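You operate a simulated robot arm through the tools that you are given. There is no shell and no other tool. Be economical: measure what you need, move in short steps, check, and stop when the job is done.

You run a simulated robot arm. Do the job below in one go: nothing can be reset, and whatever is moved stays where it is left.

## Task
Put one 35 g portion and one yolk in the LAB cup.
Fine: the cup stays on the slide, pulled out.

Only the result counts: the job must be done as asked and must still hold three seconds after the hand-in. Knocking over, shifting, dropping, spilling or breaking anything else fails it.

## Robot
A 7-joint arm with a two-finger parallel gripper, fixed in place. Base frame: the origin is at the foot of the arm, x ahead of it, y to its left, z up; the work surface is at about z = 0. Lengths are in mm, angles in degrees, forces in N, time in s.
With the tool pointing down near the work surface it reaches from about 240 to 620 mm from the base axis. Its first joint turns from -66.0 to 66.0 degrees. Payload 2.6 kg.
Tool frame: the origin (TCP) lies between the finger pads and is the grasp point; the fingertips stand 30 mm ahead of it; z points along the fingers, y is the line along which they close. Largest opening 94 mm; finger width 28, thickness 10; the body of the gripper, 50 by 96 mm, starts 55 mm behind the TCP.
Orientation is that of the tool frame in the base frame, as [roll, pitch, yaw] about the fixed x, y, z axes, in that order (R = Rz(yaw) Ry(pitch) Rx(roll)). With the fingers straight down and closing along the base's y, the tool's x points along the base's -x, its y along +y and its z along -z.

## Interface
- The arm moves only by the tool step_arm. Its argument "deltas" is text: rows parted by semicolons, each of 7 numbers parted by spaces: the shift along the tool's x, y, z in units of 100 mm (1.0 is 100 mm), then the turn, a rotation vector about the tool's x, y, z in units of 90 degrees (1.0 is 90 degrees), then the opening, from 0 (shut) to 1 (fully open). In form: dx dy dz rx ry rz gripper; .... A call has 1 to 10 rows; each row is the pose to reach, as a shift and turn from the pose commanded when the call began, along the tool's axes at that moment. A call with a number of a shift or a turn outside -1 to 1 is refused whole. A row lasts 0.2 s, in which the tool goes at most 50 mm and 8.6 degrees; a call with a longer step from one row to the next is refused whole, and so is a gripper value outside its range. A pose out of reach is approached as far as the arm can. The call stops where the force on the tool passes 70 N (or 10 N more than at its start, if that is more) or the arm is blocked; 0.2 s more then pass. The fingers move at their own pace (about 72 mm/s each) and stop on an object; they squeeze with about 20 N. The grip force told is the motor's: it shows also when the fingers shut on nothing. Time passes only in rows, and 0.2 s behind the last, so rows that repeat a pose let the fingers close. It gives the time, the measured TCP pose, the force on the tool (base axes), the opening and the grip force at its end, in the units of the frame above (readings bear some noise), with the torque about the TCP (base axes, N m) and any sound that the robot's microphone picked up.
- Cameras (640 x 400 px; columns grow to the right, rows downward): "scene" is fixed at [34.4, 428, 564.4]; the picture's right is [-0.79, -0.62, 0.00], its down [-0.36, 0.45, -0.82] and it looks along [0.50, -0.64, -0.58] (base axes); focal length 256 px, centre (320, 200). "wrist" rides on the gripper at [76, 14, -103] in the tool frame; the picture's right is [-0.18, 0.98, 0.00], its down [-0.75, -0.14, -0.64] and it looks along [-0.63, -0.12, 0.77] (tool axes); focal length 243 px, centre (320, 200). There is no depth. A picture from a camera that has moved, and an enlarged one, comes with that camera's place and axes in the base frame and with its lens.
- snapshot(camera): a new picture of that camera. The clock stands still meanwhile.
- zoom(camera, box): a new picture of the part [left, top, right, bottom] of that camera's present view, enlarged. The clock stands still meanwhile.
- finish_job(): hands the job in; it is judged then, once.

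Go step by step. Nothing tells you positions but the pictures and the camera data: compare them with the known pose of the tool, close in by small moves and look again before you grip or let go. The budget is 120 turns and 76 pictures, counting those below and the enlarged ones. Unless the task says otherwise, let go and move clear before handing in, and close with one line.

The tools are called after "Request:" as name(argument=value, ...) on one line, values as JSON. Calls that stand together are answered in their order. step_arm: Moves the arm, as the interface text tells. Its arguments: {"type":"object","properties":{"deltas":{"type":"string"}},"required":["deltas"]} The other tools are called the same way: snapshot (camera) takes a picture; zoom (camera, box) takes an enlarged picture of a part of a camera's view; finish_job () hands the job in.

At the start:

```text
t: 0.0
position: [288.8, 216.9, 415.4]
tcp_rot: [-180.0, 0.0, -180.0]
contact_force: [0.1, -0.2, -0.2]
moment: [0.0, 0.02, -0.03]
gripper_width: 94.2
grip_force: 0.1
```

scene: 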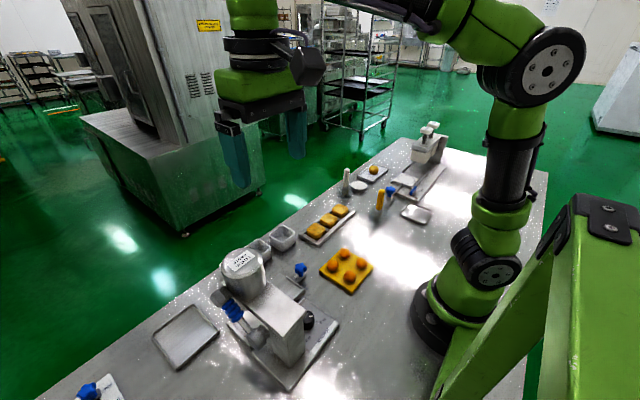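
wrist: 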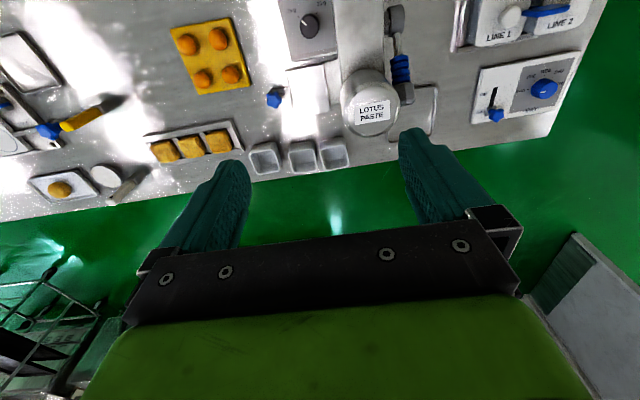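

I see a bench with a lotus paste dispenser, cups, a tray of yolks and various controls. I'll zoom in to read the labels.

Request:
zoom(camera="scene", box=[200, 220, 360, 320])

Request:
zoom(camera="scene", box=[320, 110, 480, 230])

Request:
zoom(camera="wrist", box=[240, 0, 420, 180])

Request:
zoom(camera="wrist", box=[400, 0, 600, 140])

Request:
zoom(camera="wrist", box=[0, 0, 240, 220])

Request:
zoom(camera="scene", box=[60, 280, 360, 400])

```text
4.00 times, centred on (280, 270) of scene
camera zoom: at [34.4, 428.0, 564.4], right [-0.79, -0.62, 0.0], down [-0.36, 0.45, -0.82], along [0.5, -0.64, -0.58], focal length 1025 px, centre (480, -80)
```

zoom: 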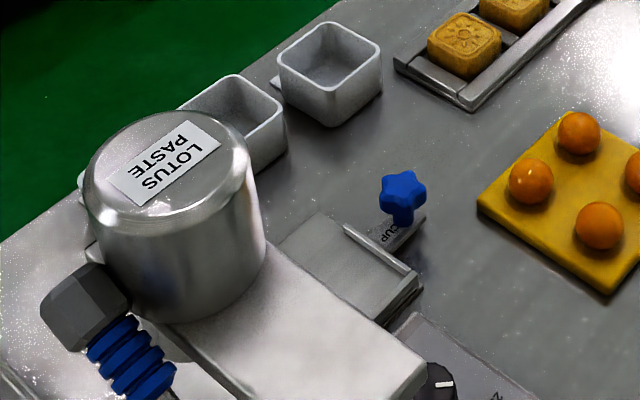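

```text
3.33 times, centred on (400, 170) of scene
camera zoom: at [34.4, 428.0, 564.4], right [-0.79, -0.62, 0.0], down [-0.36, 0.45, -0.82], along [0.5, -0.64, -0.58], focal length 854 px, centre (53, 300)
```

zoom: 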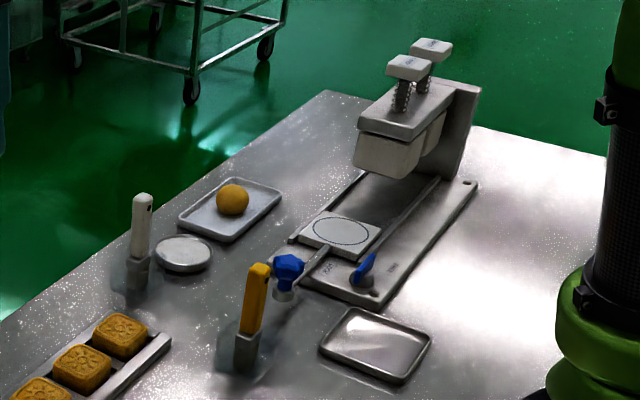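

```text
2.22 times, centred on (330, 90) of wrist
camera zoom: at [213.4, 231.3, 516.9], right [0.18, 0.98, 0.0], down [0.75, -0.14, 0.64], along [0.63, -0.12, -0.77], focal length 539 px, centre (298, 444)
```

zoom: 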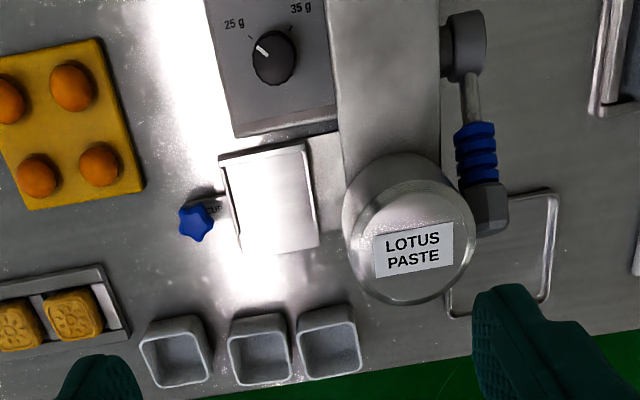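

```text
2.86 times, centred on (500, 70) of wrist
camera zoom: at [213.4, 231.3, 516.9], right [0.18, 0.98, 0.0], down [0.75, -0.14, 0.64], along [0.63, -0.12, -0.77], focal length 693 px, centre (-194, 571)
```

zoom: 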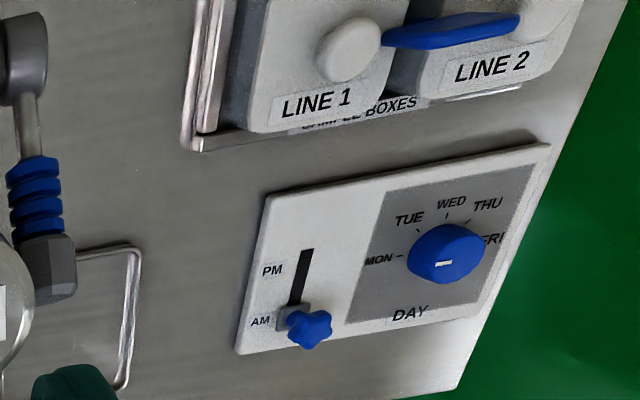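

```text
1.82 times, centred on (120, 110) of wrist
camera zoom: at [213.4, 231.3, 516.9], right [0.18, 0.98, 0.0], down [0.75, -0.14, 0.64], along [0.63, -0.12, -0.77], focal length 441 px, centre (684, 364)
```

zoom: 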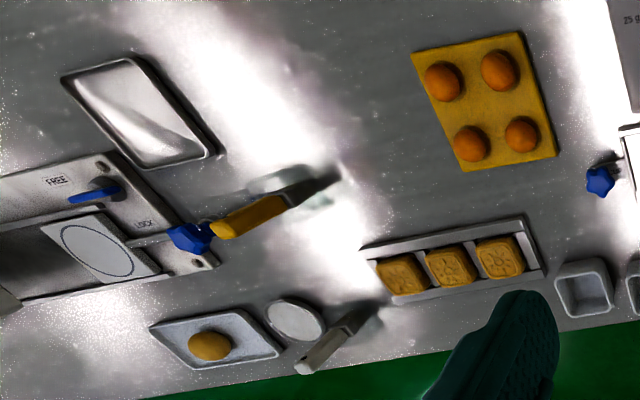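

```text
2.13 times, centred on (210, 340) of scene
camera zoom: at [34.4, 428.0, 564.4], right [-0.79, -0.62, 0.0], down [-0.36, 0.45, -0.82], along [0.5, -0.64, -0.58], focal length 547 px, centre (555, -99)
```

zoom: 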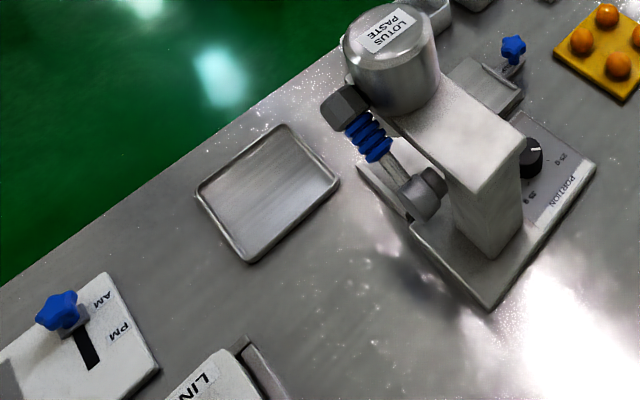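

The knob sits at 25 g, and I can see the slide with its star knob, the lever and three cups near the far edge. I'll move closer to the cups to look for labels.

Request:
step_arm(deltas="0 -0.45 0 0 0 0 1; 0 -0.87 0 0 0 0 1; 0 -0.87 0.45 0 0 0 1; 0 -0.87 0.9 0 0 0 1")

Request:
step_arm(deltas="0 0 0.45 0 0 0 1; 0 0 0.75 0 0 0 1; 0 0 0.75 0 0 0 1")

Request:
snapshot(camera="wrist")

```text
t: 1.0
position: [287.9, 130.5, 324.2]
tcp_rot: [179.8, 0.0, 180.0]
contact_force: [-0.2, -0.7, -1.1]
moment: [-0.03, 0.02, 0.0]
gripper_width: 93.9
grip_force: 0.0
```

```text
t: 1.8
position: [287.4, 130.5, 246.2]
tcp_rot: [180.0, 0.0, -180.0]
contact_force: [0.6, -0.5, -0.4]
moment: [0.0, 0.0, -0.03]
gripper_width: 93.9
grip_force: 0.0
```

```text
67 pictures are left
camera wrist: at [212.7, 144.9, 348.7], right [0.18, 0.98, 0.0], down [0.75, -0.14, 0.64], along [0.63, -0.12, -0.77], focal length 243 px, centre (320, 200)
```

wrist: 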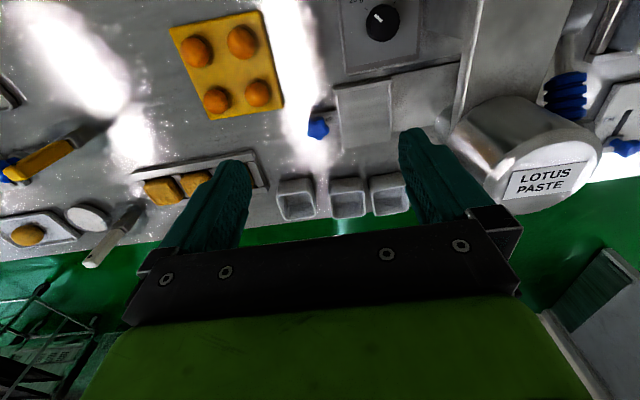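

Request:
zoom(camera="wrist", box=[260, 160, 420, 240])

Request:
zoom(camera="scene", box=[230, 210, 330, 300])

```text
4.00 times, centred on (340, 200) of wrist
camera zoom: at [212.7, 144.9, 348.7], right [0.18, 0.98, 0.0], down [0.75, -0.14, 0.64], along [0.63, -0.12, -0.77], focal length 970 px, centre (240, 200)
```

zoom: 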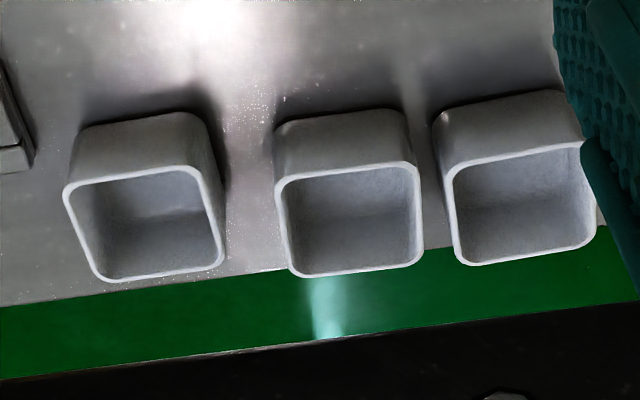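

```text
4.44 times, centred on (280, 255) of scene
camera zoom: at [34.4, 428.0, 564.4], right [-0.79, -0.62, 0.0], down [-0.36, 0.45, -0.82], along [0.5, -0.64, -0.58], focal length 1139 px, centre (498, -44)
```

zoom: 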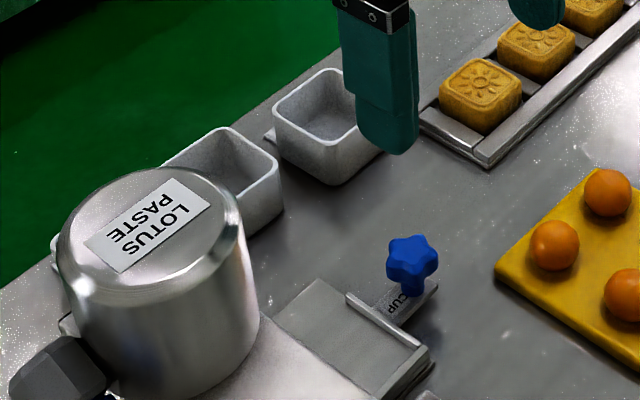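

The cups carry no label on the faces I can see, so it must be on the far (+x) side. I'll turn the tool half a turn so the wrist camera looks back at the cups.

Request:
step_arm(deltas="-0.2 0 0 0 0 0.095 1; -0.4 0 0 0 0 0.19 1; -0.6 0 0 0 0 0.285 1; -0.8 0 0 0 0 0.38 1; -1 0 0 0 0 0.475 1; -1 0 0 0 0 0.57 1; -1 0 0 0 0 0.665 1; -1 0 0 0 0 0.76 1; -1 0 0 0 0 0.855 1; -1 0 0 0 0 0.95 1")

```text
t: 4.0
position: [388.4, 130.9, 249.1]
tcp_rot: [-180.0, 0.0, 94.3]
contact_force: [0.1, -0.4, 0.1]
moment: [0.03, -0.03, -0.02]
gripper_width: 94.1
grip_force: 0.0
```

Request:
step_arm(deltas="0 0.2 0 0 0 0.095 1; 0 0.4 0 0 0 0.19 1; 0 0.6 0 0 0 0.285 1; 0 0.8 0 0 0 0.38 1; 0 1 0 0 0 0.475 1; 0 1 0 0 0 0.57 1; 0 1 0 0 0 0.665 1; 0 1 0 0 0 0.76 1; 0 1 0 0 0 0.855 1; 0 1 0 0 0 0.95 1")

Request:
snapshot(camera="wrist")

```text
t: 6.2
position: [488.0, 137.1, 249.3]
tcp_rot: [-180.0, 0.0, 8.8]
contact_force: [0.2, -1.0, -0.2]
moment: [0.04, -0.04, 0.03]
gripper_width: 94.0
grip_force: 0.1
```

```text
64 pictures are left
camera wrist: at [566.9, 135.3, 351.7], right [-0.03, -1.0, 0.0], down [-0.77, 0.02, 0.64], along [-0.64, 0.02, -0.77], focal length 243 px, centre (320, 200)
```

wrist: 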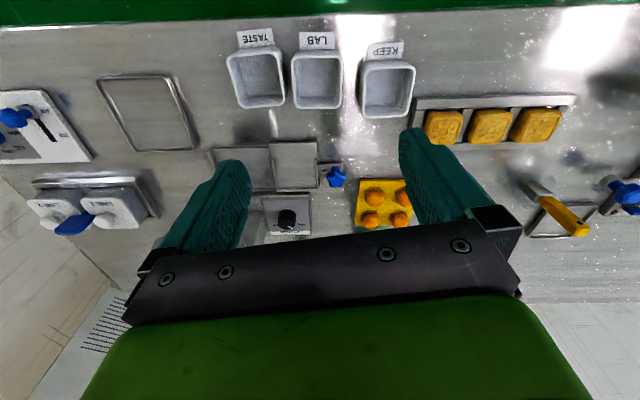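

Request:
zoom(camera="wrist", box=[210, 20, 430, 130])

Request:
zoom(camera="wrist", box=[200, 120, 420, 250])

```text
2.91 times, centred on (320, 75) of wrist
camera zoom: at [566.9, 135.3, 351.7], right [-0.03, -1.0, 0.0], down [-0.77, 0.02, 0.64], along [-0.64, 0.02, -0.77], focal length 706 px, centre (320, 564)
```

zoom: 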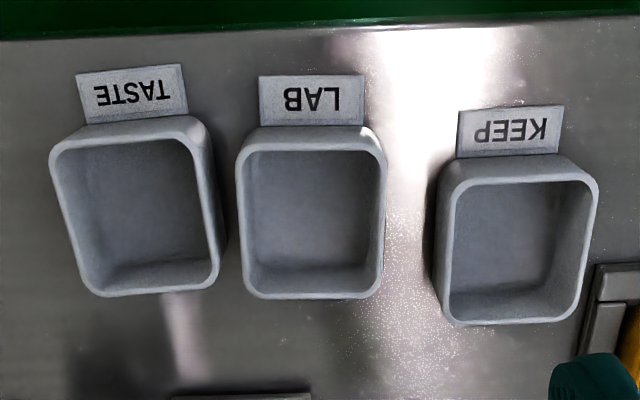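

```text
2.91 times, centred on (310, 185) of wrist
camera zoom: at [566.9, 135.3, 351.7], right [-0.03, -1.0, 0.0], down [-0.77, 0.02, 0.64], along [-0.64, 0.02, -0.77], focal length 706 px, centre (349, 244)
```

zoom: 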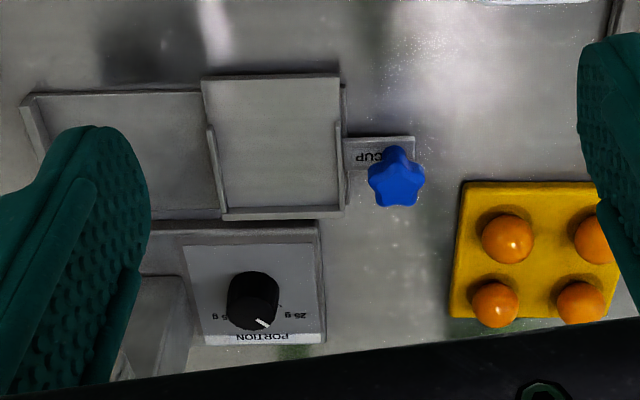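

LAB is the middle cup, at about (478, 139). Before the cup I'll turn the portion knob, near (254, 210), so I'm bringing the arm there with the tool yawed toward -y.

Request:
step_arm(deltas="-0.2 0 -0.1 0 0 0.095 1; -0.4 0 -0.2 0 0 0.19 1; -0.6 0 -0.3 0 0 0.285 1; -0.8 0 -0.3 0 0 0.38 1; -1 0 -0.3 0 0 0.475 1; -1 0 -0.3 0 0 0.57 1; -1 0 -0.3 0 0 0.65 1; -1 0 -0.3 0 0 0.65 1")

```text
t: 8.0
position: [421.1, 113.5, 284.6]
tcp_rot: [180.0, 0.2, -49.6]
contact_force: [0.0, 0.2, -0.9]
moment: [0.01, 0.02, 0.02]
gripper_width: 94.1
grip_force: 0.0
out of reach, approached as far as the arm can: row 5, 6, 7, 8
```

The wrist hits a joint limit turning that way, so I'll unwind and come round the other side.

Request:
step_arm(deltas="0 0 0 0 0 -0.095 1; 0 0 0 0 0 -0.19 1; 0 0 0 0 0 -0.285 1; 0 0 0 0 0 -0.38 1; 0 0 0 0 0 -0.475 1; 0 0 0 0 0 -0.57 1; 0 0 0 0 0 -0.665 1; 0 0 0 0 0 -0.76 1; 0 0 0 0 0 -0.855 1; 0 0 0 0 0 -0.95 1")

Request:
step_arm(deltas="0 0 0 0 0 -0.095 1; 0 0 0 0 0 -0.19 1; 0 0 0 0 0 -0.285 1; 0 0 0 0 0 -0.38 1; 0 0 0 0 0 -0.475 1; 0 0 0 0 0 -0.57 1; 0 0 0 0 0 -0.665 1; 0 0 0 0 0 -0.76 1; 0 0 0 0 0 -0.855 1; 0 0 0 0 0 -0.95 1")

```text
t: 10.2
position: [422.1, 113.8, 288.3]
tcp_rot: [-180.0, 0.0, 36.2]
contact_force: [-0.1, 0.2, -0.3]
moment: [0.0, 0.02, 0.0]
gripper_width: 93.7
grip_force: 0.1
```

```text
t: 12.4
position: [420.5, 113.7, 288.7]
tcp_rot: [-180.0, -0.1, 121.7]
contact_force: [-0.2, -0.8, 0.4]
moment: [-0.02, 0.03, 0.01]
gripper_width: 93.8
grip_force: 0.1
```

Request:
step_arm(deltas="0.08 -0.09 0 0 0 -0.095 1; 0.16 -0.18 0 0 0 -0.19 1; 0.24 -0.27 0 0 0 -0.285 1; 0.32 -0.36 0 0 0 -0.38 1; 0.4 -0.45 0 0 0 -0.475 1; 0.48 -0.54 0 0 0 -0.57 1; 0.56 -0.63 0 0 0 -0.665 1; 0.64 -0.72 0 0 0 -0.76 1; 0.72 -0.81 0 0 0 -0.855 1; 0.8 -0.9 0 0 0 -0.95 1")

Request:
step_arm(deltas="0 0 0 0 0 -0.095 1; 0 0 0 0 0 -0.19 1; 0 0 0 0 0 -0.285 1; 0 0 0 0 0 -0.38 1; 0 0 0 0 0 -0.475 1; 0 0 0 0 0 -0.57 1; 0 0 0 0 0 -0.665 1; 0 0 0 0 0 -0.7 1; 0 0 0 0 0 -0.7 1")

Request:
snapshot(camera="wrist")

```text
t: 14.6
position: [302.0, 136.2, 287.7]
tcp_rot: [179.9, 0.0, -152.8]
contact_force: [-0.4, -0.5, -0.3]
moment: [-0.01, 0.0, 0.02]
gripper_width: 94.1
grip_force: 0.1
```

```text
t: 16.6
position: [303.9, 134.7, 287.6]
tcp_rot: [-180.0, 0.0, -90.0]
contact_force: [-0.4, 0.5, -0.1]
moment: [0.0, 0.01, -0.02]
gripper_width: 94.0
grip_force: 0.0
```

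```text
61 pictures are left
camera wrist: at [289.7, 58.5, 389.6], right [-0.98, 0.18, 0.0], down [0.14, 0.75, 0.64], along [0.12, 0.63, -0.77], focal length 243 px, centre (320, 200)
```

wrist: 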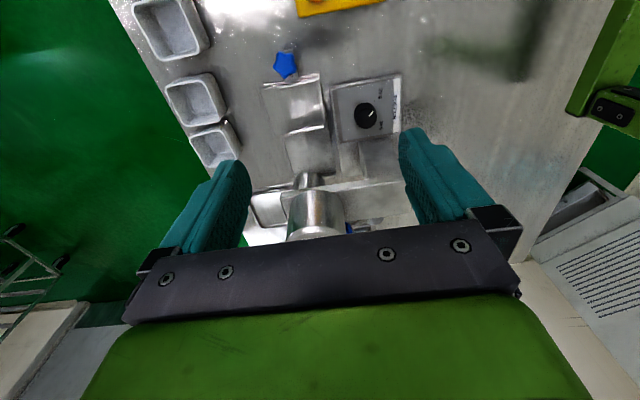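

Request:
zoom(camera="wrist", box=[240, 40, 430, 250])

```text
1.90 times, centred on (335, 145) of wrist
camera zoom: at [289.7, 58.5, 389.6], right [-0.98, 0.18, 0.0], down [0.14, 0.75, 0.64], along [0.12, 0.63, -0.77], focal length 462 px, centre (291, 305)
```

zoom: 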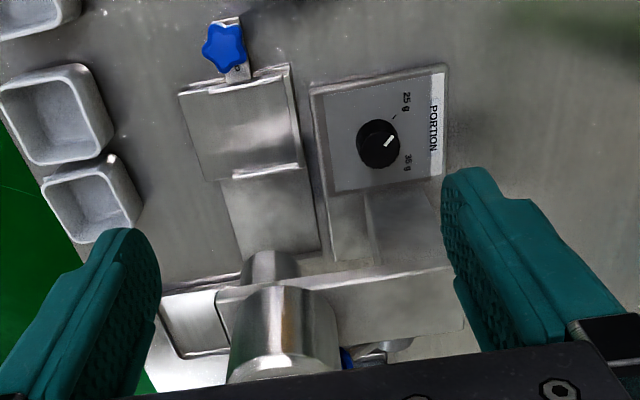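

The view is clear now: the knob is at about (248, 205), pointing at 25 g, and 35 g is about 90° clockwise. I'll yaw to -45 and then tilt 30° so the gripper body stays clear of the column.

Request:
step_arm(deltas="0 0 0 0 0 -0.095 1; 0 0 0 0 0 -0.19 1; 0 0 0 0 0 -0.285 1; 0 0 0 0 0 -0.38 0.8; 0 0 0 0 0 -0.475 0.6; 0 0 0 0 0 -0.5 0.57; 0 0 0 0 0 -0.5 0.57")

Request:
step_arm(deltas="0 0 0 0 -0.09 0 0.57; 0 0 0 0 -0.18 0 0.57; 0 0 0 0 -0.27 0 0.57; 0 0 0 0 -0.333 0 0.57; 0 0 0 0 -0.333 0 0.57")

```text
t: 18.2
position: [303.0, 134.9, 286.5]
tcp_rot: [-180.0, 0.1, -45.0]
contact_force: [0.2, -0.5, 0.3]
moment: [-0.04, -0.02, 0.02]
gripper_width: 53.6
grip_force: 0.1
```

```text
t: 19.4
position: [302.3, 135.9, 288.4]
tcp_rot: [-179.9, 30.1, -44.9]
contact_force: [0.6, -1.0, 1.0]
moment: [0.02, -0.01, -0.01]
gripper_width: 53.7
grip_force: 0.0
```

Request:
step_arm(deltas="0.1 -0.02 0.4 0 0 0 0.57; 0.3 -0.06 0.8 0 0 0 0.57; 0.5 -0.11 1 0 0 0 0.57; 0.5 -0.11 1 0 0 0 0.57")

Request:
snapshot(camera="wrist")

```text
t: 20.4
position: [306.4, 148.7, 175.4]
tcp_rot: [179.9, 30.0, -45.0]
contact_force: [-0.5, 0.0, -0.5]
moment: [-0.01, -0.01, 0.01]
gripper_width: 53.8
grip_force: 0.0
```

```text
59 pictures are left
camera wrist: at [379.7, 55.0, 226.0], right [-0.81, -0.58, 0.09], down [-0.13, 0.33, 0.93], along [-0.57, 0.74, -0.35], focal length 243 px, centre (320, 200)
```

wrist: 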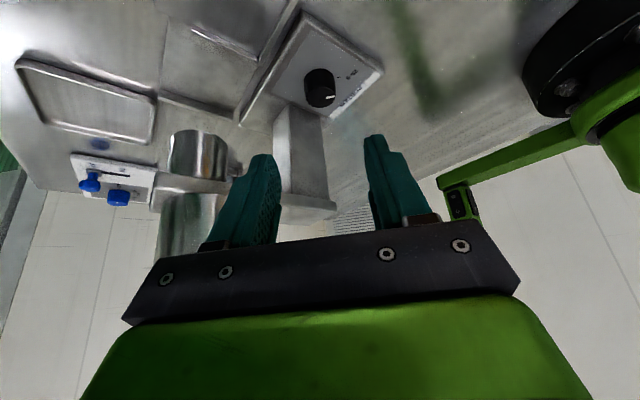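

Request:
zoom(camera="wrist", box=[260, 50, 400, 137])

```text
4.57 times, centred on (330, 94) of wrist
camera zoom: at [379.7, 55.0, 226.0], right [-0.81, -0.58, 0.09], down [-0.13, 0.33, 0.93], along [-0.57, 0.74, -0.35], focal length 1109 px, centre (274, 687)
```

zoom: 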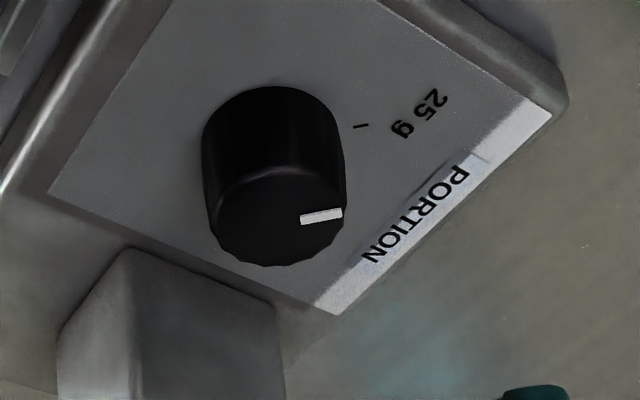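

Request:
step_arm(deltas="0 0 0.4 0 0 0 0.57; 0 0 0.8 0 0 0 0.57; 0 0.01 1 0 0 0 0.57; 0 0.01 1 0 0 0 0.57")

Request:
snapshot(camera="wrist")

Request:
zoom(camera="scene", box=[220, 200, 400, 400])

```text
t: 21.4
position: [269.6, 183.2, 89.1]
tcp_rot: [-179.9, 30.0, -45.0]
contact_force: [-0.5, -0.6, 0.9]
moment: [0.0, 0.02, 0.02]
gripper_width: 53.9
grip_force: 0.0
```

```text
57 pictures are left
camera wrist: at [343.3, 89.2, 138.9], right [-0.81, -0.58, 0.09], down [-0.13, 0.33, 0.93], along [-0.57, 0.74, -0.35], focal length 243 px, centre (320, 200)
```

wrist: 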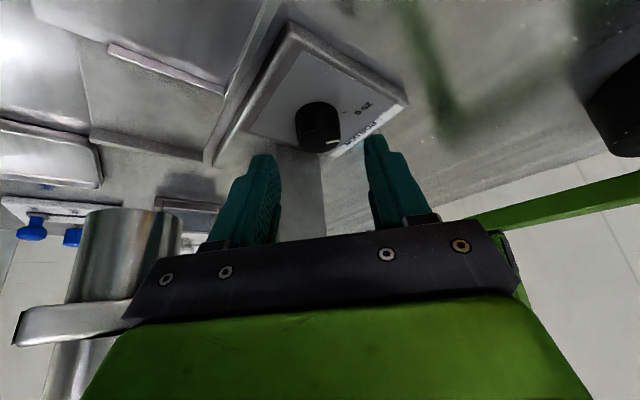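

```text
2.00 times, centred on (310, 300) of scene
camera zoom: at [34.4, 428.0, 564.4], right [-0.79, -0.62, 0.0], down [-0.36, 0.45, -0.82], along [0.5, -0.64, -0.58], focal length 512 px, centre (340, 0)
```

zoom: 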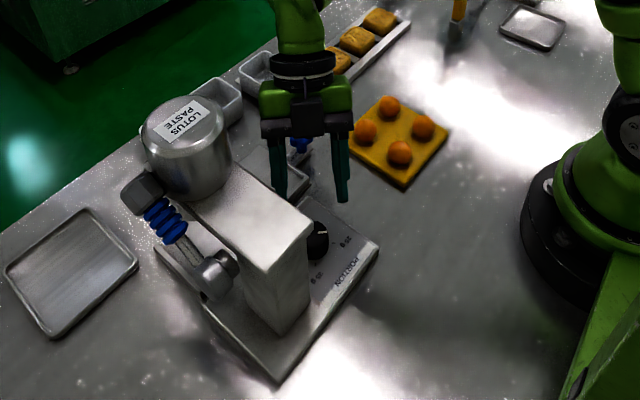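

Request:
step_arm(deltas="0 -0.01 0.2 0 0 0 0.57; 0 -0.01 0.33 0 0 0 0.57; 0 -0.01 0.43 0 0 0 0.57; 0 -0.01 0.43 0 0 0 0.57")

Request:
zoom(camera="wrist", box=[200, 60, 440, 260])

```text
t: 22.4
position: [256.5, 198.2, 51.6]
tcp_rot: [-180.0, 30.1, -45.0]
contact_force: [0.1, -0.5, -0.2]
moment: [-0.03, -0.03, 0.02]
gripper_width: 53.8
grip_force: 0.0
```

```text
2.00 times, centred on (320, 160) of wrist
camera zoom: at [329.6, 105.1, 101.7], right [-0.81, -0.58, 0.09], down [-0.13, 0.33, 0.93], along [-0.57, 0.74, -0.35], focal length 485 px, centre (320, 280)
```

zoom: 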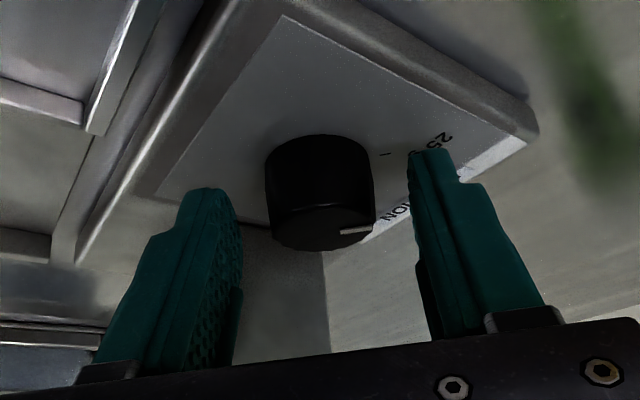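

The fingers straddle the knob, so I'll close on it.

Request:
step_arm(deltas="0 0 0.03 0 0 0 0.5; 0 0 0.03 0 0 0 0.2; 0 0 0.03 0 0 0 0; 0 0 0.03 0 0 0 0; 0 0 0.03 0 0 0 0")

```text
t: 23.6
position: [255.2, 198.3, 49.3]
tcp_rot: [-180.0, 30.0, -44.9]
contact_force: [0.5, -4.2, 5.0]
moment: [-0.1, 0.0, 0.03]
gripper_width: 32.0
grip_force: 44.5
```

Gripped at 32 mm wide. Now I'll turn clockwise about the knob axis, half the way first.

Request:
step_arm(deltas="-0.0011 0.0173 0.0006 0.0472 0 0.0818 0; -0.0044 0.0342 0.0026 0.0944 0 0.1636 0; -0.0099 0.0504 0.0057 0.1417 0 0.2454 0; -0.0173 0.0654 0.01 0.1889 0 0.3272 0; -0.0266 0.079 0.0154 0.2361 0 0.4089 0")

Request:
zoom(camera="wrist", box=[200, 60, 440, 260])

```text
t: 24.8
position: [247.8, 193.8, 48.7]
tcp_rot: [179.9, 30.0, -87.7]
contact_force: [-5.7, -27.7, 30.3]
moment: [-0.95, 0.09, 0.1]
gripper_width: 32.0
grip_force: 44.8
```

```text
2.00 times, centred on (320, 160) of wrist
camera zoom: at [238.0, 77.0, 99.2], right [-0.99, 0.12, 0.09], down [0.13, 0.34, 0.93], along [0.08, 0.93, -0.35], focal length 485 px, centre (320, 280)
```

zoom: 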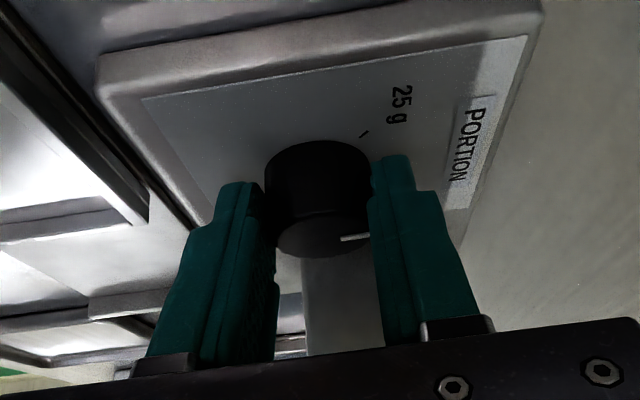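

Request:
step_arm(deltas="-0.0011 0.0173 -0.0094 0.0472 0 0.0818 0; -0.0044 0.0342 -0.0174 0.0944 0 0.1636 0; -0.0099 0.0504 -0.0143 0.1417 0 0.2454 0; -0.0173 0.0654 -0.01 0.1889 0 0.3272 0; -0.0266 0.079 -0.0046 0.2361 0 0.4089 0; -0.0329 0.0863 -0.001 0.2639 0 0.457 0")

Request:
zoom(camera="wrist", box=[200, 60, 440, 260])

Request:
zoom(camera="scene", box=[290, 280, 370, 350])

```text
t: 26.2
position: [248.1, 209.8, 49.7]
tcp_rot: [179.1, 29.1, -135.2]
contact_force: [-28.7, 3.0, -14.9]
moment: [0.22, 0.52, 0.1]
gripper_width: 31.9
grip_force: 45.1
out of reach, approached as far as the arm can: row 3, 4, 5, 6
```

```text
2.00 times, centred on (320, 160) of wrist
camera zoom: at [157.6, 136.1, 101.7], right [-0.58, 0.8, 0.1], down [0.35, 0.14, 0.93], along [0.73, 0.58, -0.36], focal length 485 px, centre (320, 280)
```

zoom: 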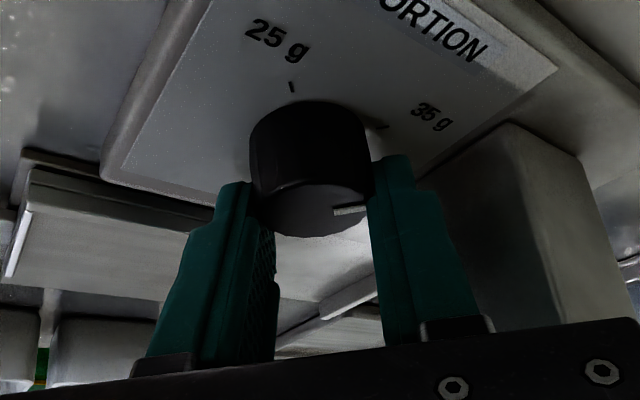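

```text
5.71 times, centred on (330, 315) of scene
camera zoom: at [34.5, 428.0, 564.3], right [-0.79, -0.62, 0.0], down [-0.36, 0.45, -0.82], along [0.5, -0.64, -0.58], focal length 1464 px, centre (263, -457)
```

zoom: 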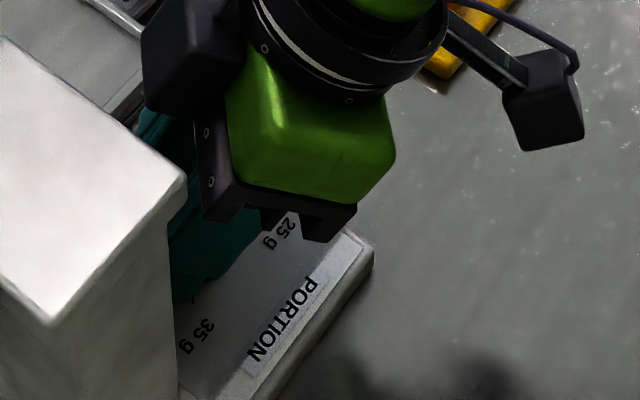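

The knob has followed the tool and its pointer now looks aligned with the 35 g tick. I'll open, lift straight up and check.

Request:
step_arm(deltas="0 0 0 0 0 0 0.25; 0 0 0 0 0 0 0.5; 0 0 0 0 0 0 0.5; -0.1 0 -0.173 0 0 0 0.5; -0.3 0 -0.52 0 0 0 0.5; -0.5 0 -0.866 0 0 0 0.5; -0.5 0 -0.866 0 0 0 0.5")

Request:
zoom(camera="wrist", box=[240, 20, 420, 170])

```text
t: 27.8
position: [251.6, 206.6, 149.9]
tcp_rot: [179.8, 29.2, -135.1]
contact_force: [-3.2, -17.5, -23.9]
moment: [-1.14, -0.11, 0.19]
gripper_width: 41.4
grip_force: 0.2
```

```text
2.67 times, centred on (330, 95) of wrist
camera zoom: at [160.5, 134.2, 200.7], right [-0.58, 0.81, 0.09], down [0.34, 0.14, 0.93], along [0.74, 0.57, -0.36], focal length 647 px, centre (293, 480)
```

zoom: 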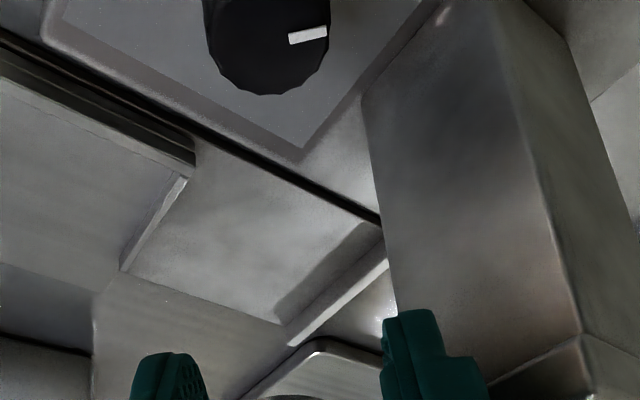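

A finger is touching the column or beam (force on -y and -z). I'll back off toward -y first.

Request:
step_arm(deltas="0.06 -0.07 -0.035 0 0 0 0.4; 0.18 -0.21 -0.1 0 0 0 0.4; 0.31 -0.354 -0.177 0 0 0 0.4; 0.31 -0.354 -0.177 0 0 0 0.4")

Request:
zoom(camera="scene", box=[200, 200, 400, 400])

Request:
zoom(camera="wrist", box=[200, 0, 420, 150])

```text
t: 28.8
position: [254.5, 160.9, 153.0]
tcp_rot: [-179.9, 30.1, -135.0]
contact_force: [-0.4, -0.4, -1.1]
moment: [0.02, -0.03, 0.0]
gripper_width: 37.5
grip_force: 0.1
```

```text
2.00 times, centred on (300, 300) of scene
camera zoom: at [34.4, 428.0, 564.4], right [-0.79, -0.62, 0.0], down [-0.36, 0.45, -0.82], along [0.5, -0.64, -0.58], focal length 512 px, centre (360, 0)
```

zoom: 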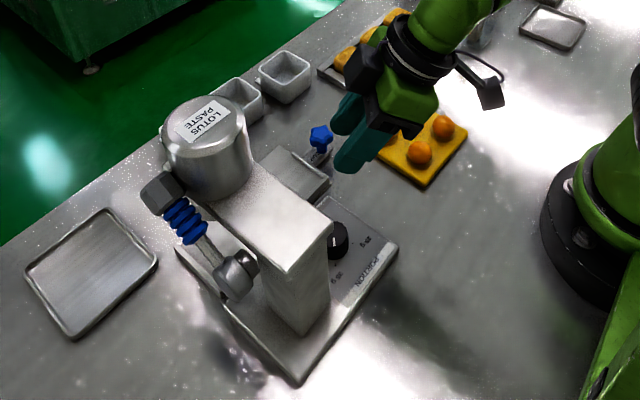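

```text
2.67 times, centred on (310, 75) of wrist
camera zoom: at [162.6, 87.2, 202.3], right [-0.58, 0.81, 0.09], down [0.33, 0.13, 0.93], along [0.74, 0.57, -0.35], focal length 647 px, centre (347, 533)
```

zoom: 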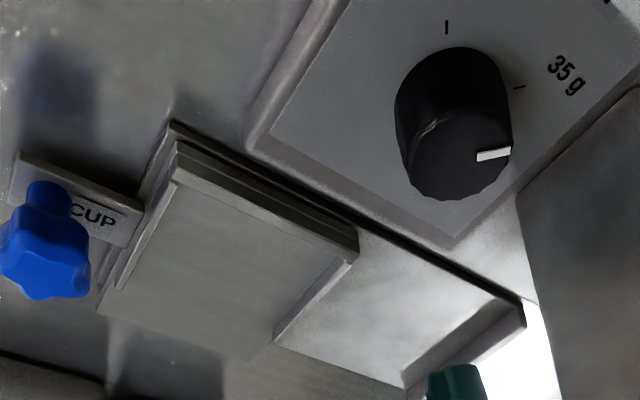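

The knob now points at 35 g and the arm is free. Next I'll lift, level the tool and yaw to -90 for the cup.

Request:
step_arm(deltas="-0.2 0 -0.35 0 0.09 0 0.6; -0.4 0 -0.7 0 0.18 0 0.8; -0.6 0 -1 0 0.27 0 1; -0.6 0 -1 0 0.333 0 1; -0.6 0 -1 0 0.333 0 1")

Request:
step_arm(deltas="0 0 0 0 0 -0.095 1; 0 0 0 0 0 -0.19 1; 0 0 0 0 0 -0.285 1; 0 0 0 0 0 -0.38 1; 0 0 0 0 0 -0.475 1; 0 0 0 0 0 -0.5 1; 0 0 0 0 0 -0.5 1")

```text
t: 30.0
position: [253.5, 163.6, 269.9]
tcp_rot: [180.0, 0.1, -135.0]
contact_force: [0.3, 0.0, 0.3]
moment: [0.02, -0.02, 0.0]
gripper_width: 94.0
grip_force: 0.0
```

```text
t: 31.6
position: [254.5, 160.7, 268.6]
tcp_rot: [180.0, -0.1, -89.9]
contact_force: [-0.2, 0.4, 0.7]
moment: [0.03, 0.04, -0.02]
gripper_width: 94.0
grip_force: 0.1
```

Request:
step_arm(deltas="0.05 -0.45 0 0 0 0 1; 0.1 -0.9 0 0 0 0 1; 0.15 -1 0.2 0 0 0 1; 0.2 -1 0.4 0 0 0 1; 0.2 -1 0.4 0 0 0 1")

Request:
step_arm(deltas="0 -0.45 0 0 0 0 1; 0 -0.9 0 0 0 0 1; 0 -1 0.3 0 0 0 1; 0 -1 0.5 0 0 0 1; 0 -1 0.5 0 0 0 1")

Request:
zoom(camera="wrist", box=[180, 0, 460, 240])

```text
t: 32.8
position: [355.5, 141.3, 228.6]
tcp_rot: [-180.0, 0.0, -90.1]
contact_force: [-0.1, 0.0, -1.2]
moment: [0.03, 0.01, 0.0]
gripper_width: 93.9
grip_force: 0.0
```

```text
t: 34.0
position: [456.9, 140.0, 179.4]
tcp_rot: [-180.0, 0.1, -90.0]
contact_force: [-0.3, 0.3, 0.7]
moment: [-0.02, -0.03, 0.0]
gripper_width: 94.2
grip_force: 0.0
```

```text
1.67 times, centred on (320, 120) of wrist
camera zoom: at [443.1, 63.6, 279.8], right [-0.98, 0.18, 0.0], down [0.14, 0.75, 0.64], along [0.12, 0.63, -0.77], focal length 404 px, centre (320, 333)
```

zoom: 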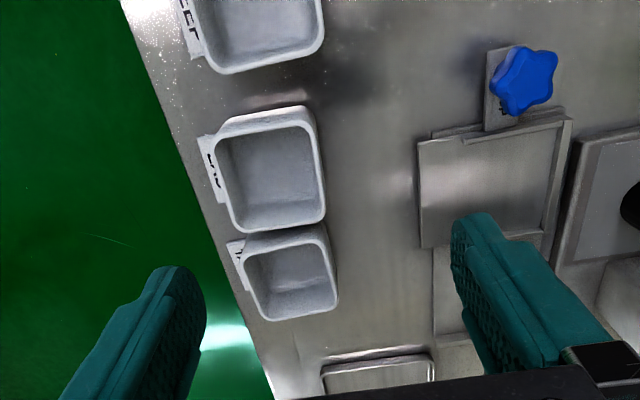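

LAB cup rim is near (488, 139) at about 33 mm height. I'll descend to just above it and check alignment.

Request:
step_arm(deltas="0.01 -0.31 0.2 0 0 0 1; 0.01 -0.31 0.6 0 0 0 1; 0.01 -0.31 0.85 0 0 0 1; 0.01 -0.31 0.85 0 0 0 1")

Request:
snapshot(camera="wrist")

Request:
zoom(camera="scene", box=[200, 180, 340, 290])

```text
t: 35.0
position: [487.0, 139.7, 93.9]
tcp_rot: [-179.9, 0.0, -90.0]
contact_force: [-0.2, 0.1, 0.7]
moment: [0.0, -0.01, -0.01]
gripper_width: 94.0
grip_force: 0.0
```

```text
47 pictures are left
camera wrist: at [474.1, 62.8, 195.4], right [-0.98, 0.18, 0.0], down [0.14, 0.75, 0.64], along [0.12, 0.63, -0.77], focal length 243 px, centre (320, 200)
```

wrist: 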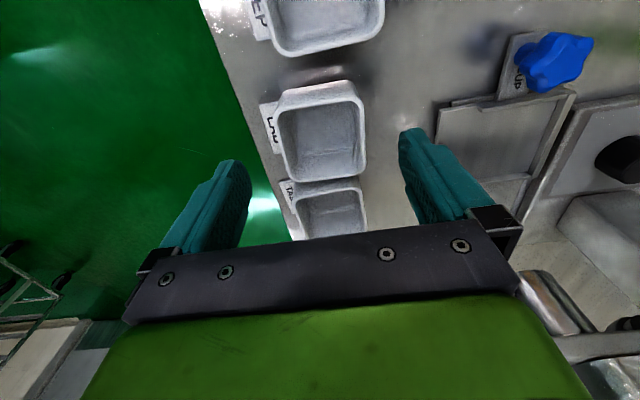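

```text
3.64 times, centred on (270, 235) of scene
camera zoom: at [34.5, 428.0, 564.4], right [-0.79, -0.62, 0.0], down [-0.36, 0.45, -0.82], along [0.5, -0.64, -0.58], focal length 932 px, centre (502, 73)
```

zoom: 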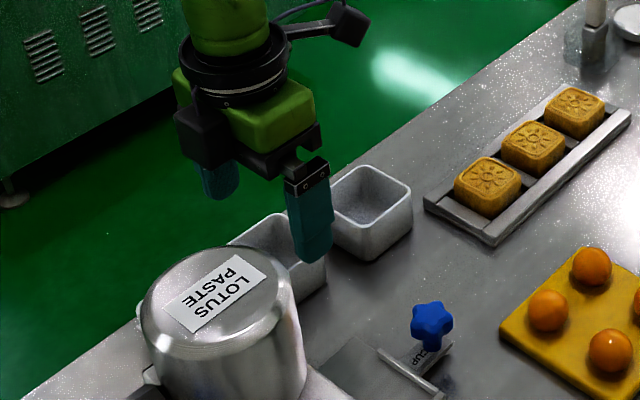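

Request:
step_arm(deltas="0 -0.01 0.25 0 0 0 1; 0 -0.01 0.52 0 0 0 1; 0 -0.01 0.52 0 0 0 1")

Request:
zoom(camera="wrist", box=[180, 20, 460, 240])

```text
t: 35.8
position: [487.5, 140.5, 40.4]
tcp_rot: [179.9, 0.2, -90.0]
contact_force: [-0.5, 0.1, -0.2]
moment: [0.01, 0.03, -0.05]
gripper_width: 94.1
grip_force: 0.1
```

```text
1.82 times, centred on (320, 130) of wrist
camera zoom: at [474.7, 64.3, 143.0], right [-0.98, 0.18, 0.0], down [0.14, 0.75, 0.64], along [0.12, 0.63, -0.77], focal length 441 px, centre (320, 327)
```

zoom: 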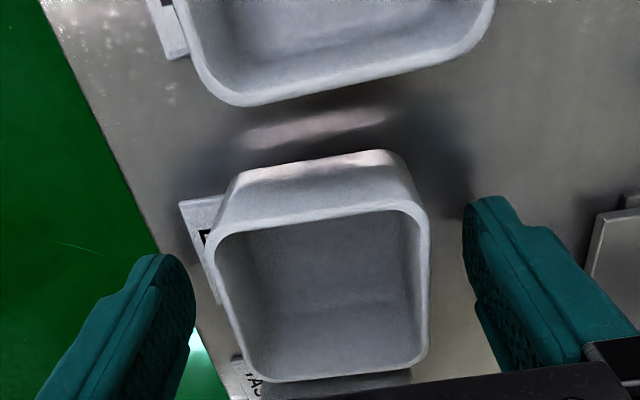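

Request:
step_arm(deltas="0 0 0 0 0 0 0.7; 0 0 0 0 0 0 0.4; 0 0 0 0 0 0 0.4; 0 0 0 0 0 0 0.4; 0 0 -0.1 0 0 0 0.4; 0 0 -0.1 0 0 0 0.4")

Request:
zoom(camera="wrist", box=[180, 20, 460, 240])

```text
t: 37.2
position: [488.3, 139.0, 50.6]
tcp_rot: [180.0, -0.1, -90.0]
contact_force: [0.2, 0.0, -1.2]
moment: [-0.01, 0.01, -0.02]
gripper_width: 64.0
grip_force: 19.8
```

```text
1.82 times, centred on (320, 130) of wrist
camera zoom: at [474.8, 63.6, 152.8], right [-0.98, 0.18, 0.0], down [0.14, 0.75, 0.64], along [0.12, 0.63, -0.77], focal length 441 px, centre (320, 327)
```

zoom: 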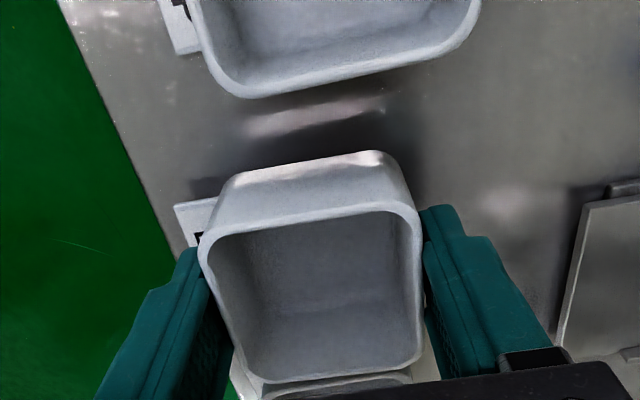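

Request:
step_arm(deltas="0 0 -0.3 0 0 0 0.4; 0 0 -0.6 0 0 0 0.4; 0 0.3 -0.6 0 0 0 0.4; -0.1 0.6 -0.6 0 0 0 0.4; -0.25 0.95 -0.6 0 0 0 0.4; -0.25 0.95 -0.6 0 0 0 0.4")

Request:
snapshot(camera="wrist")

```text
t: 38.6
position: [390.6, 167.6, 111.5]
tcp_rot: [179.9, 0.1, -90.0]
contact_force: [0.3, -0.1, 0.2]
moment: [0.03, -0.01, -0.01]
gripper_width: 63.6
grip_force: 19.7
```

```text
43 pictures are left
camera wrist: at [379.4, 90.3, 212.8], right [-0.98, 0.18, 0.0], down [0.14, 0.75, 0.64], along [0.12, 0.63, -0.77], focal length 243 px, centre (320, 200)
```

wrist: 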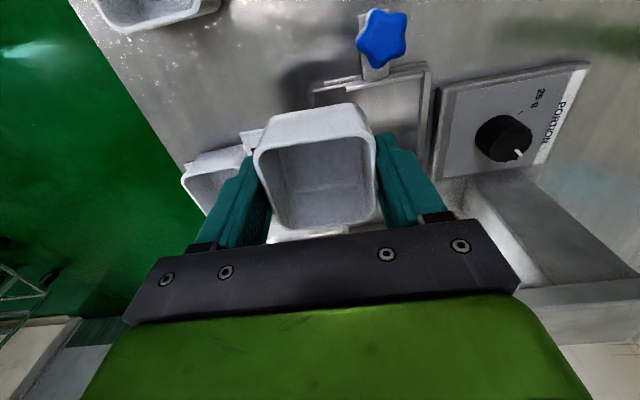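

Request:
step_arm(deltas="-0.08 0.18 0 0 0 0 0.4; -0.154 0.356 0 0 0 0 0.4; -0.154 0.356 0.2 0 0 0 0.4; -0.154 0.356 0.4 0 0 0 0.4; -0.154 0.356 0.4 0 0 0 0.4")

Request:
snapshot(camera="wrist")

Request:
zoom(camera="scene", box=[220, 220, 360, 330])

```text
t: 39.8
position: [356.3, 181.9, 70.3]
tcp_rot: [-179.9, 0.1, -90.0]
contact_force: [0.6, 0.8, -0.4]
moment: [0.02, 0.01, -0.01]
gripper_width: 63.5
grip_force: 20.2
```

```text
42 pictures are left
camera wrist: at [343.7, 104.8, 173.4], right [-0.98, 0.18, 0.0], down [0.14, 0.75, 0.64], along [0.12, 0.63, -0.77], focal length 243 px, centre (320, 200)
```

wrist: 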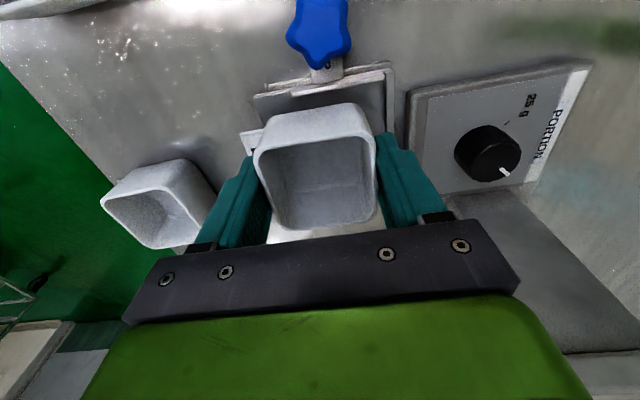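

```text
3.64 times, centred on (290, 275) of scene
camera zoom: at [34.4, 428.0, 564.4], right [-0.79, -0.62, 0.0], down [-0.36, 0.45, -0.82], along [0.5, -0.64, -0.58], focal length 932 px, centre (429, -73)
```

zoom: 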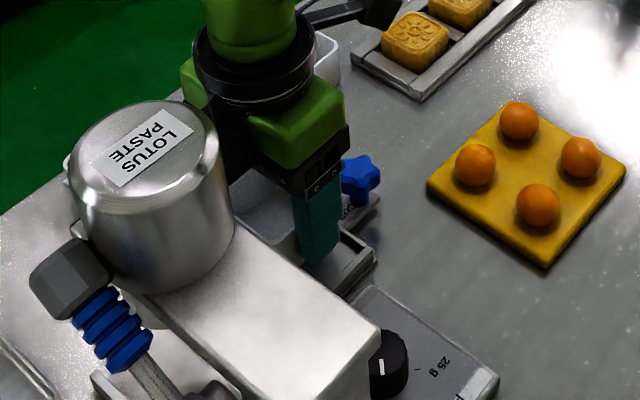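

The label tag is attached to the cup and came along with it. I'll shift slightly (+4 mm in y) and lower until I feel the slide.

Request:
step_arm(deltas="-0.04 -0.01 0 0 0 0 0.4; -0.04 -0.01 0.05 0 0 0 0.4; -0.04 -0.01 0.1 0 0 0 0.4; -0.04 -0.01 0.13 0 0 0 0.4; -0.04 -0.01 0.13 0 0 0 0.4")

```text
t: 41.0
position: [357.6, 186.6, 58.0]
tcp_rot: [180.0, 0.0, -89.9]
contact_force: [-0.6, -0.9, -0.5]
moment: [0.02, 0.0, -0.01]
gripper_width: 64.0
grip_force: 20.3
```

Request:
step_arm(deltas="0 0 0.02 0 0 0 0.4; 0 0 0.04 0 0 0 0.4; 0 0 0.06 0 0 0 0.4; 0 0 0.06 0 0 0 0.4")

Request:
zoom(camera="wrist", box=[180, 0, 460, 240])

```text
t: 42.0
position: [357.6, 185.6, 53.4]
tcp_rot: [-179.8, 0.1, -89.9]
contact_force: [-2.9, -0.2, 8.7]
moment: [-0.09, 0.09, -0.01]
gripper_width: 63.8
grip_force: 19.7
```

```text
1.67 times, centred on (320, 120) of wrist
camera zoom: at [345.2, 109.1, 155.0], right [-0.98, 0.18, 0.0], down [0.14, 0.75, 0.64], along [0.12, 0.63, -0.77], focal length 404 px, centre (320, 333)
```

zoom: 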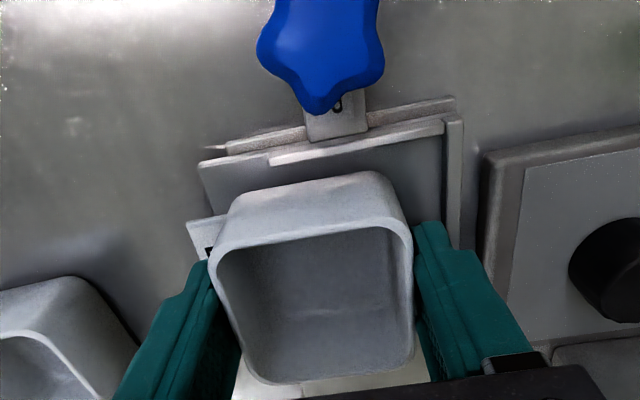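

Request:
step_arm(deltas="0 0 0 0 0 0 0.7; 0 0 0 0 0 0 0.75; 0 0 0 0 0 0 0.75; 0 0 -0.2 0 0 0 0.75; 0 0 -0.5 0 0 0 0.75; 0 0 -0.8 0 0 0 0.75; 0 0 -0.8 0 0 0 0.75")

Request:
snapshot(camera="wrist")

```text
t: 43.6
position: [357.2, 186.2, 132.5]
tcp_rot: [-179.9, -0.1, -89.9]
contact_force: [-0.6, -0.6, 0.9]
moment: [0.04, 0.01, 0.02]
gripper_width: 70.5
grip_force: 0.1
```

```text
39 pictures are left
camera wrist: at [344.5, 109.1, 234.3], right [-0.98, 0.18, 0.0], down [0.14, 0.75, 0.64], along [0.12, 0.63, -0.77], focal length 243 px, centre (320, 200)
```

wrist: 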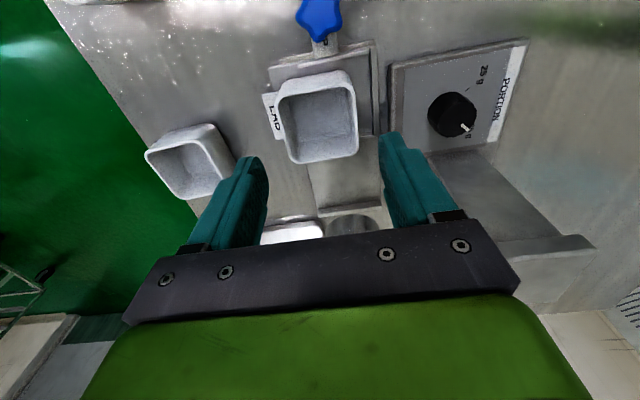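

The cup stands on the slide. Next I'll use the star knob to push the slide in, with the tool tilted 25° so the body clears the paste cylinder.

Request:
step_arm(deltas="0.3 0.03 -0.2 0 0 0 0.8; 0.6 0.06 -0.4 0 -0.09 0 0.8; 0.9 0.09 -0.4 0 -0.18 0 0.8; 1 0.09 -0.4 0 -0.278 0 0.8; 1 0.09 -0.4 0 -0.278 0 0.8")

Request:
zoom(camera="wrist", box=[180, 20, 460, 240])

Request:
zoom(camera="scene", box=[260, 220, 360, 300])

```text
refused: row 4 steps farther than a row can; nothing moved
```

```text
1.82 times, centred on (320, 130) of wrist
camera zoom: at [344.5, 109.1, 234.3], right [-0.98, 0.18, 0.0], down [0.14, 0.75, 0.64], along [0.12, 0.63, -0.77], focal length 441 px, centre (320, 327)
```

zoom: 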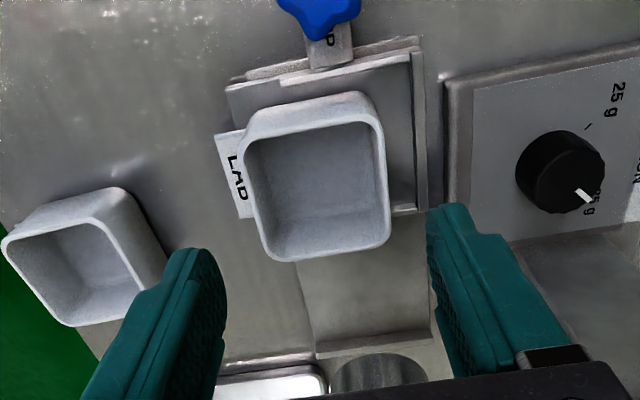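

```text
5.00 times, centred on (310, 260) of scene
camera zoom: at [34.4, 428.0, 564.4], right [-0.79, -0.62, 0.0], down [-0.36, 0.45, -0.82], along [0.5, -0.64, -0.58], focal length 1281 px, centre (370, -100)
```

zoom: 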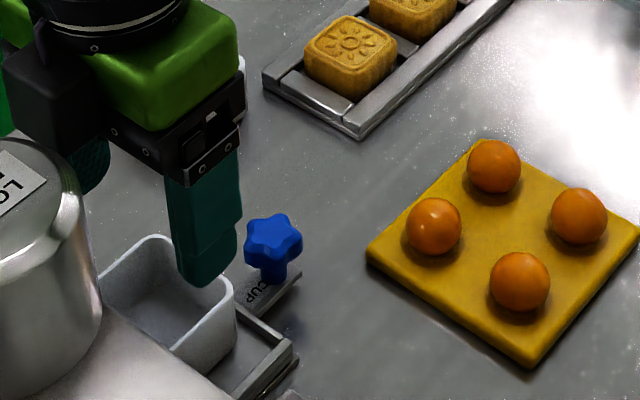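

Request:
step_arm(deltas="0.25 0.03 -0.2 0 0 0 0.8; 0.5 0.06 -0.4 0 -0.07 0 0.8; 0.75 0.09 -0.4 0 -0.14 0 0.8; 1 0.09 -0.4 0 -0.21 0 0.8; 1 0.09 -0.4 0 -0.278 0 0.8; 1 0.09 -0.4 0 -0.278 0 0.8")

Request:
zoom(camera="wrist", box=[180, 20, 460, 240])

```text
t: 45.0
position: [348.3, 84.9, 172.9]
tcp_rot: [-180.0, 25.2, -89.9]
contact_force: [-0.5, 1.4, 0.0]
moment: [-0.01, 0.04, -0.01]
gripper_width: 75.1
grip_force: 0.1
```

```text
1.82 times, centred on (320, 130) of wrist
camera zoom: at [334.9, -28.3, 232.0], right [-0.98, 0.17, 0.08], down [0.14, 0.41, 0.9], along [0.12, 0.9, -0.43], focal length 441 px, centre (320, 327)
```

zoom: 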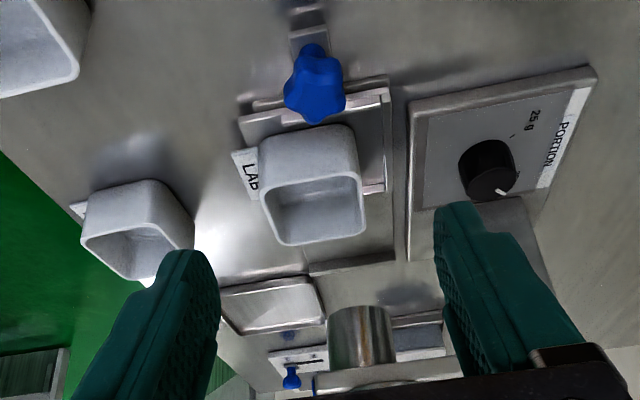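

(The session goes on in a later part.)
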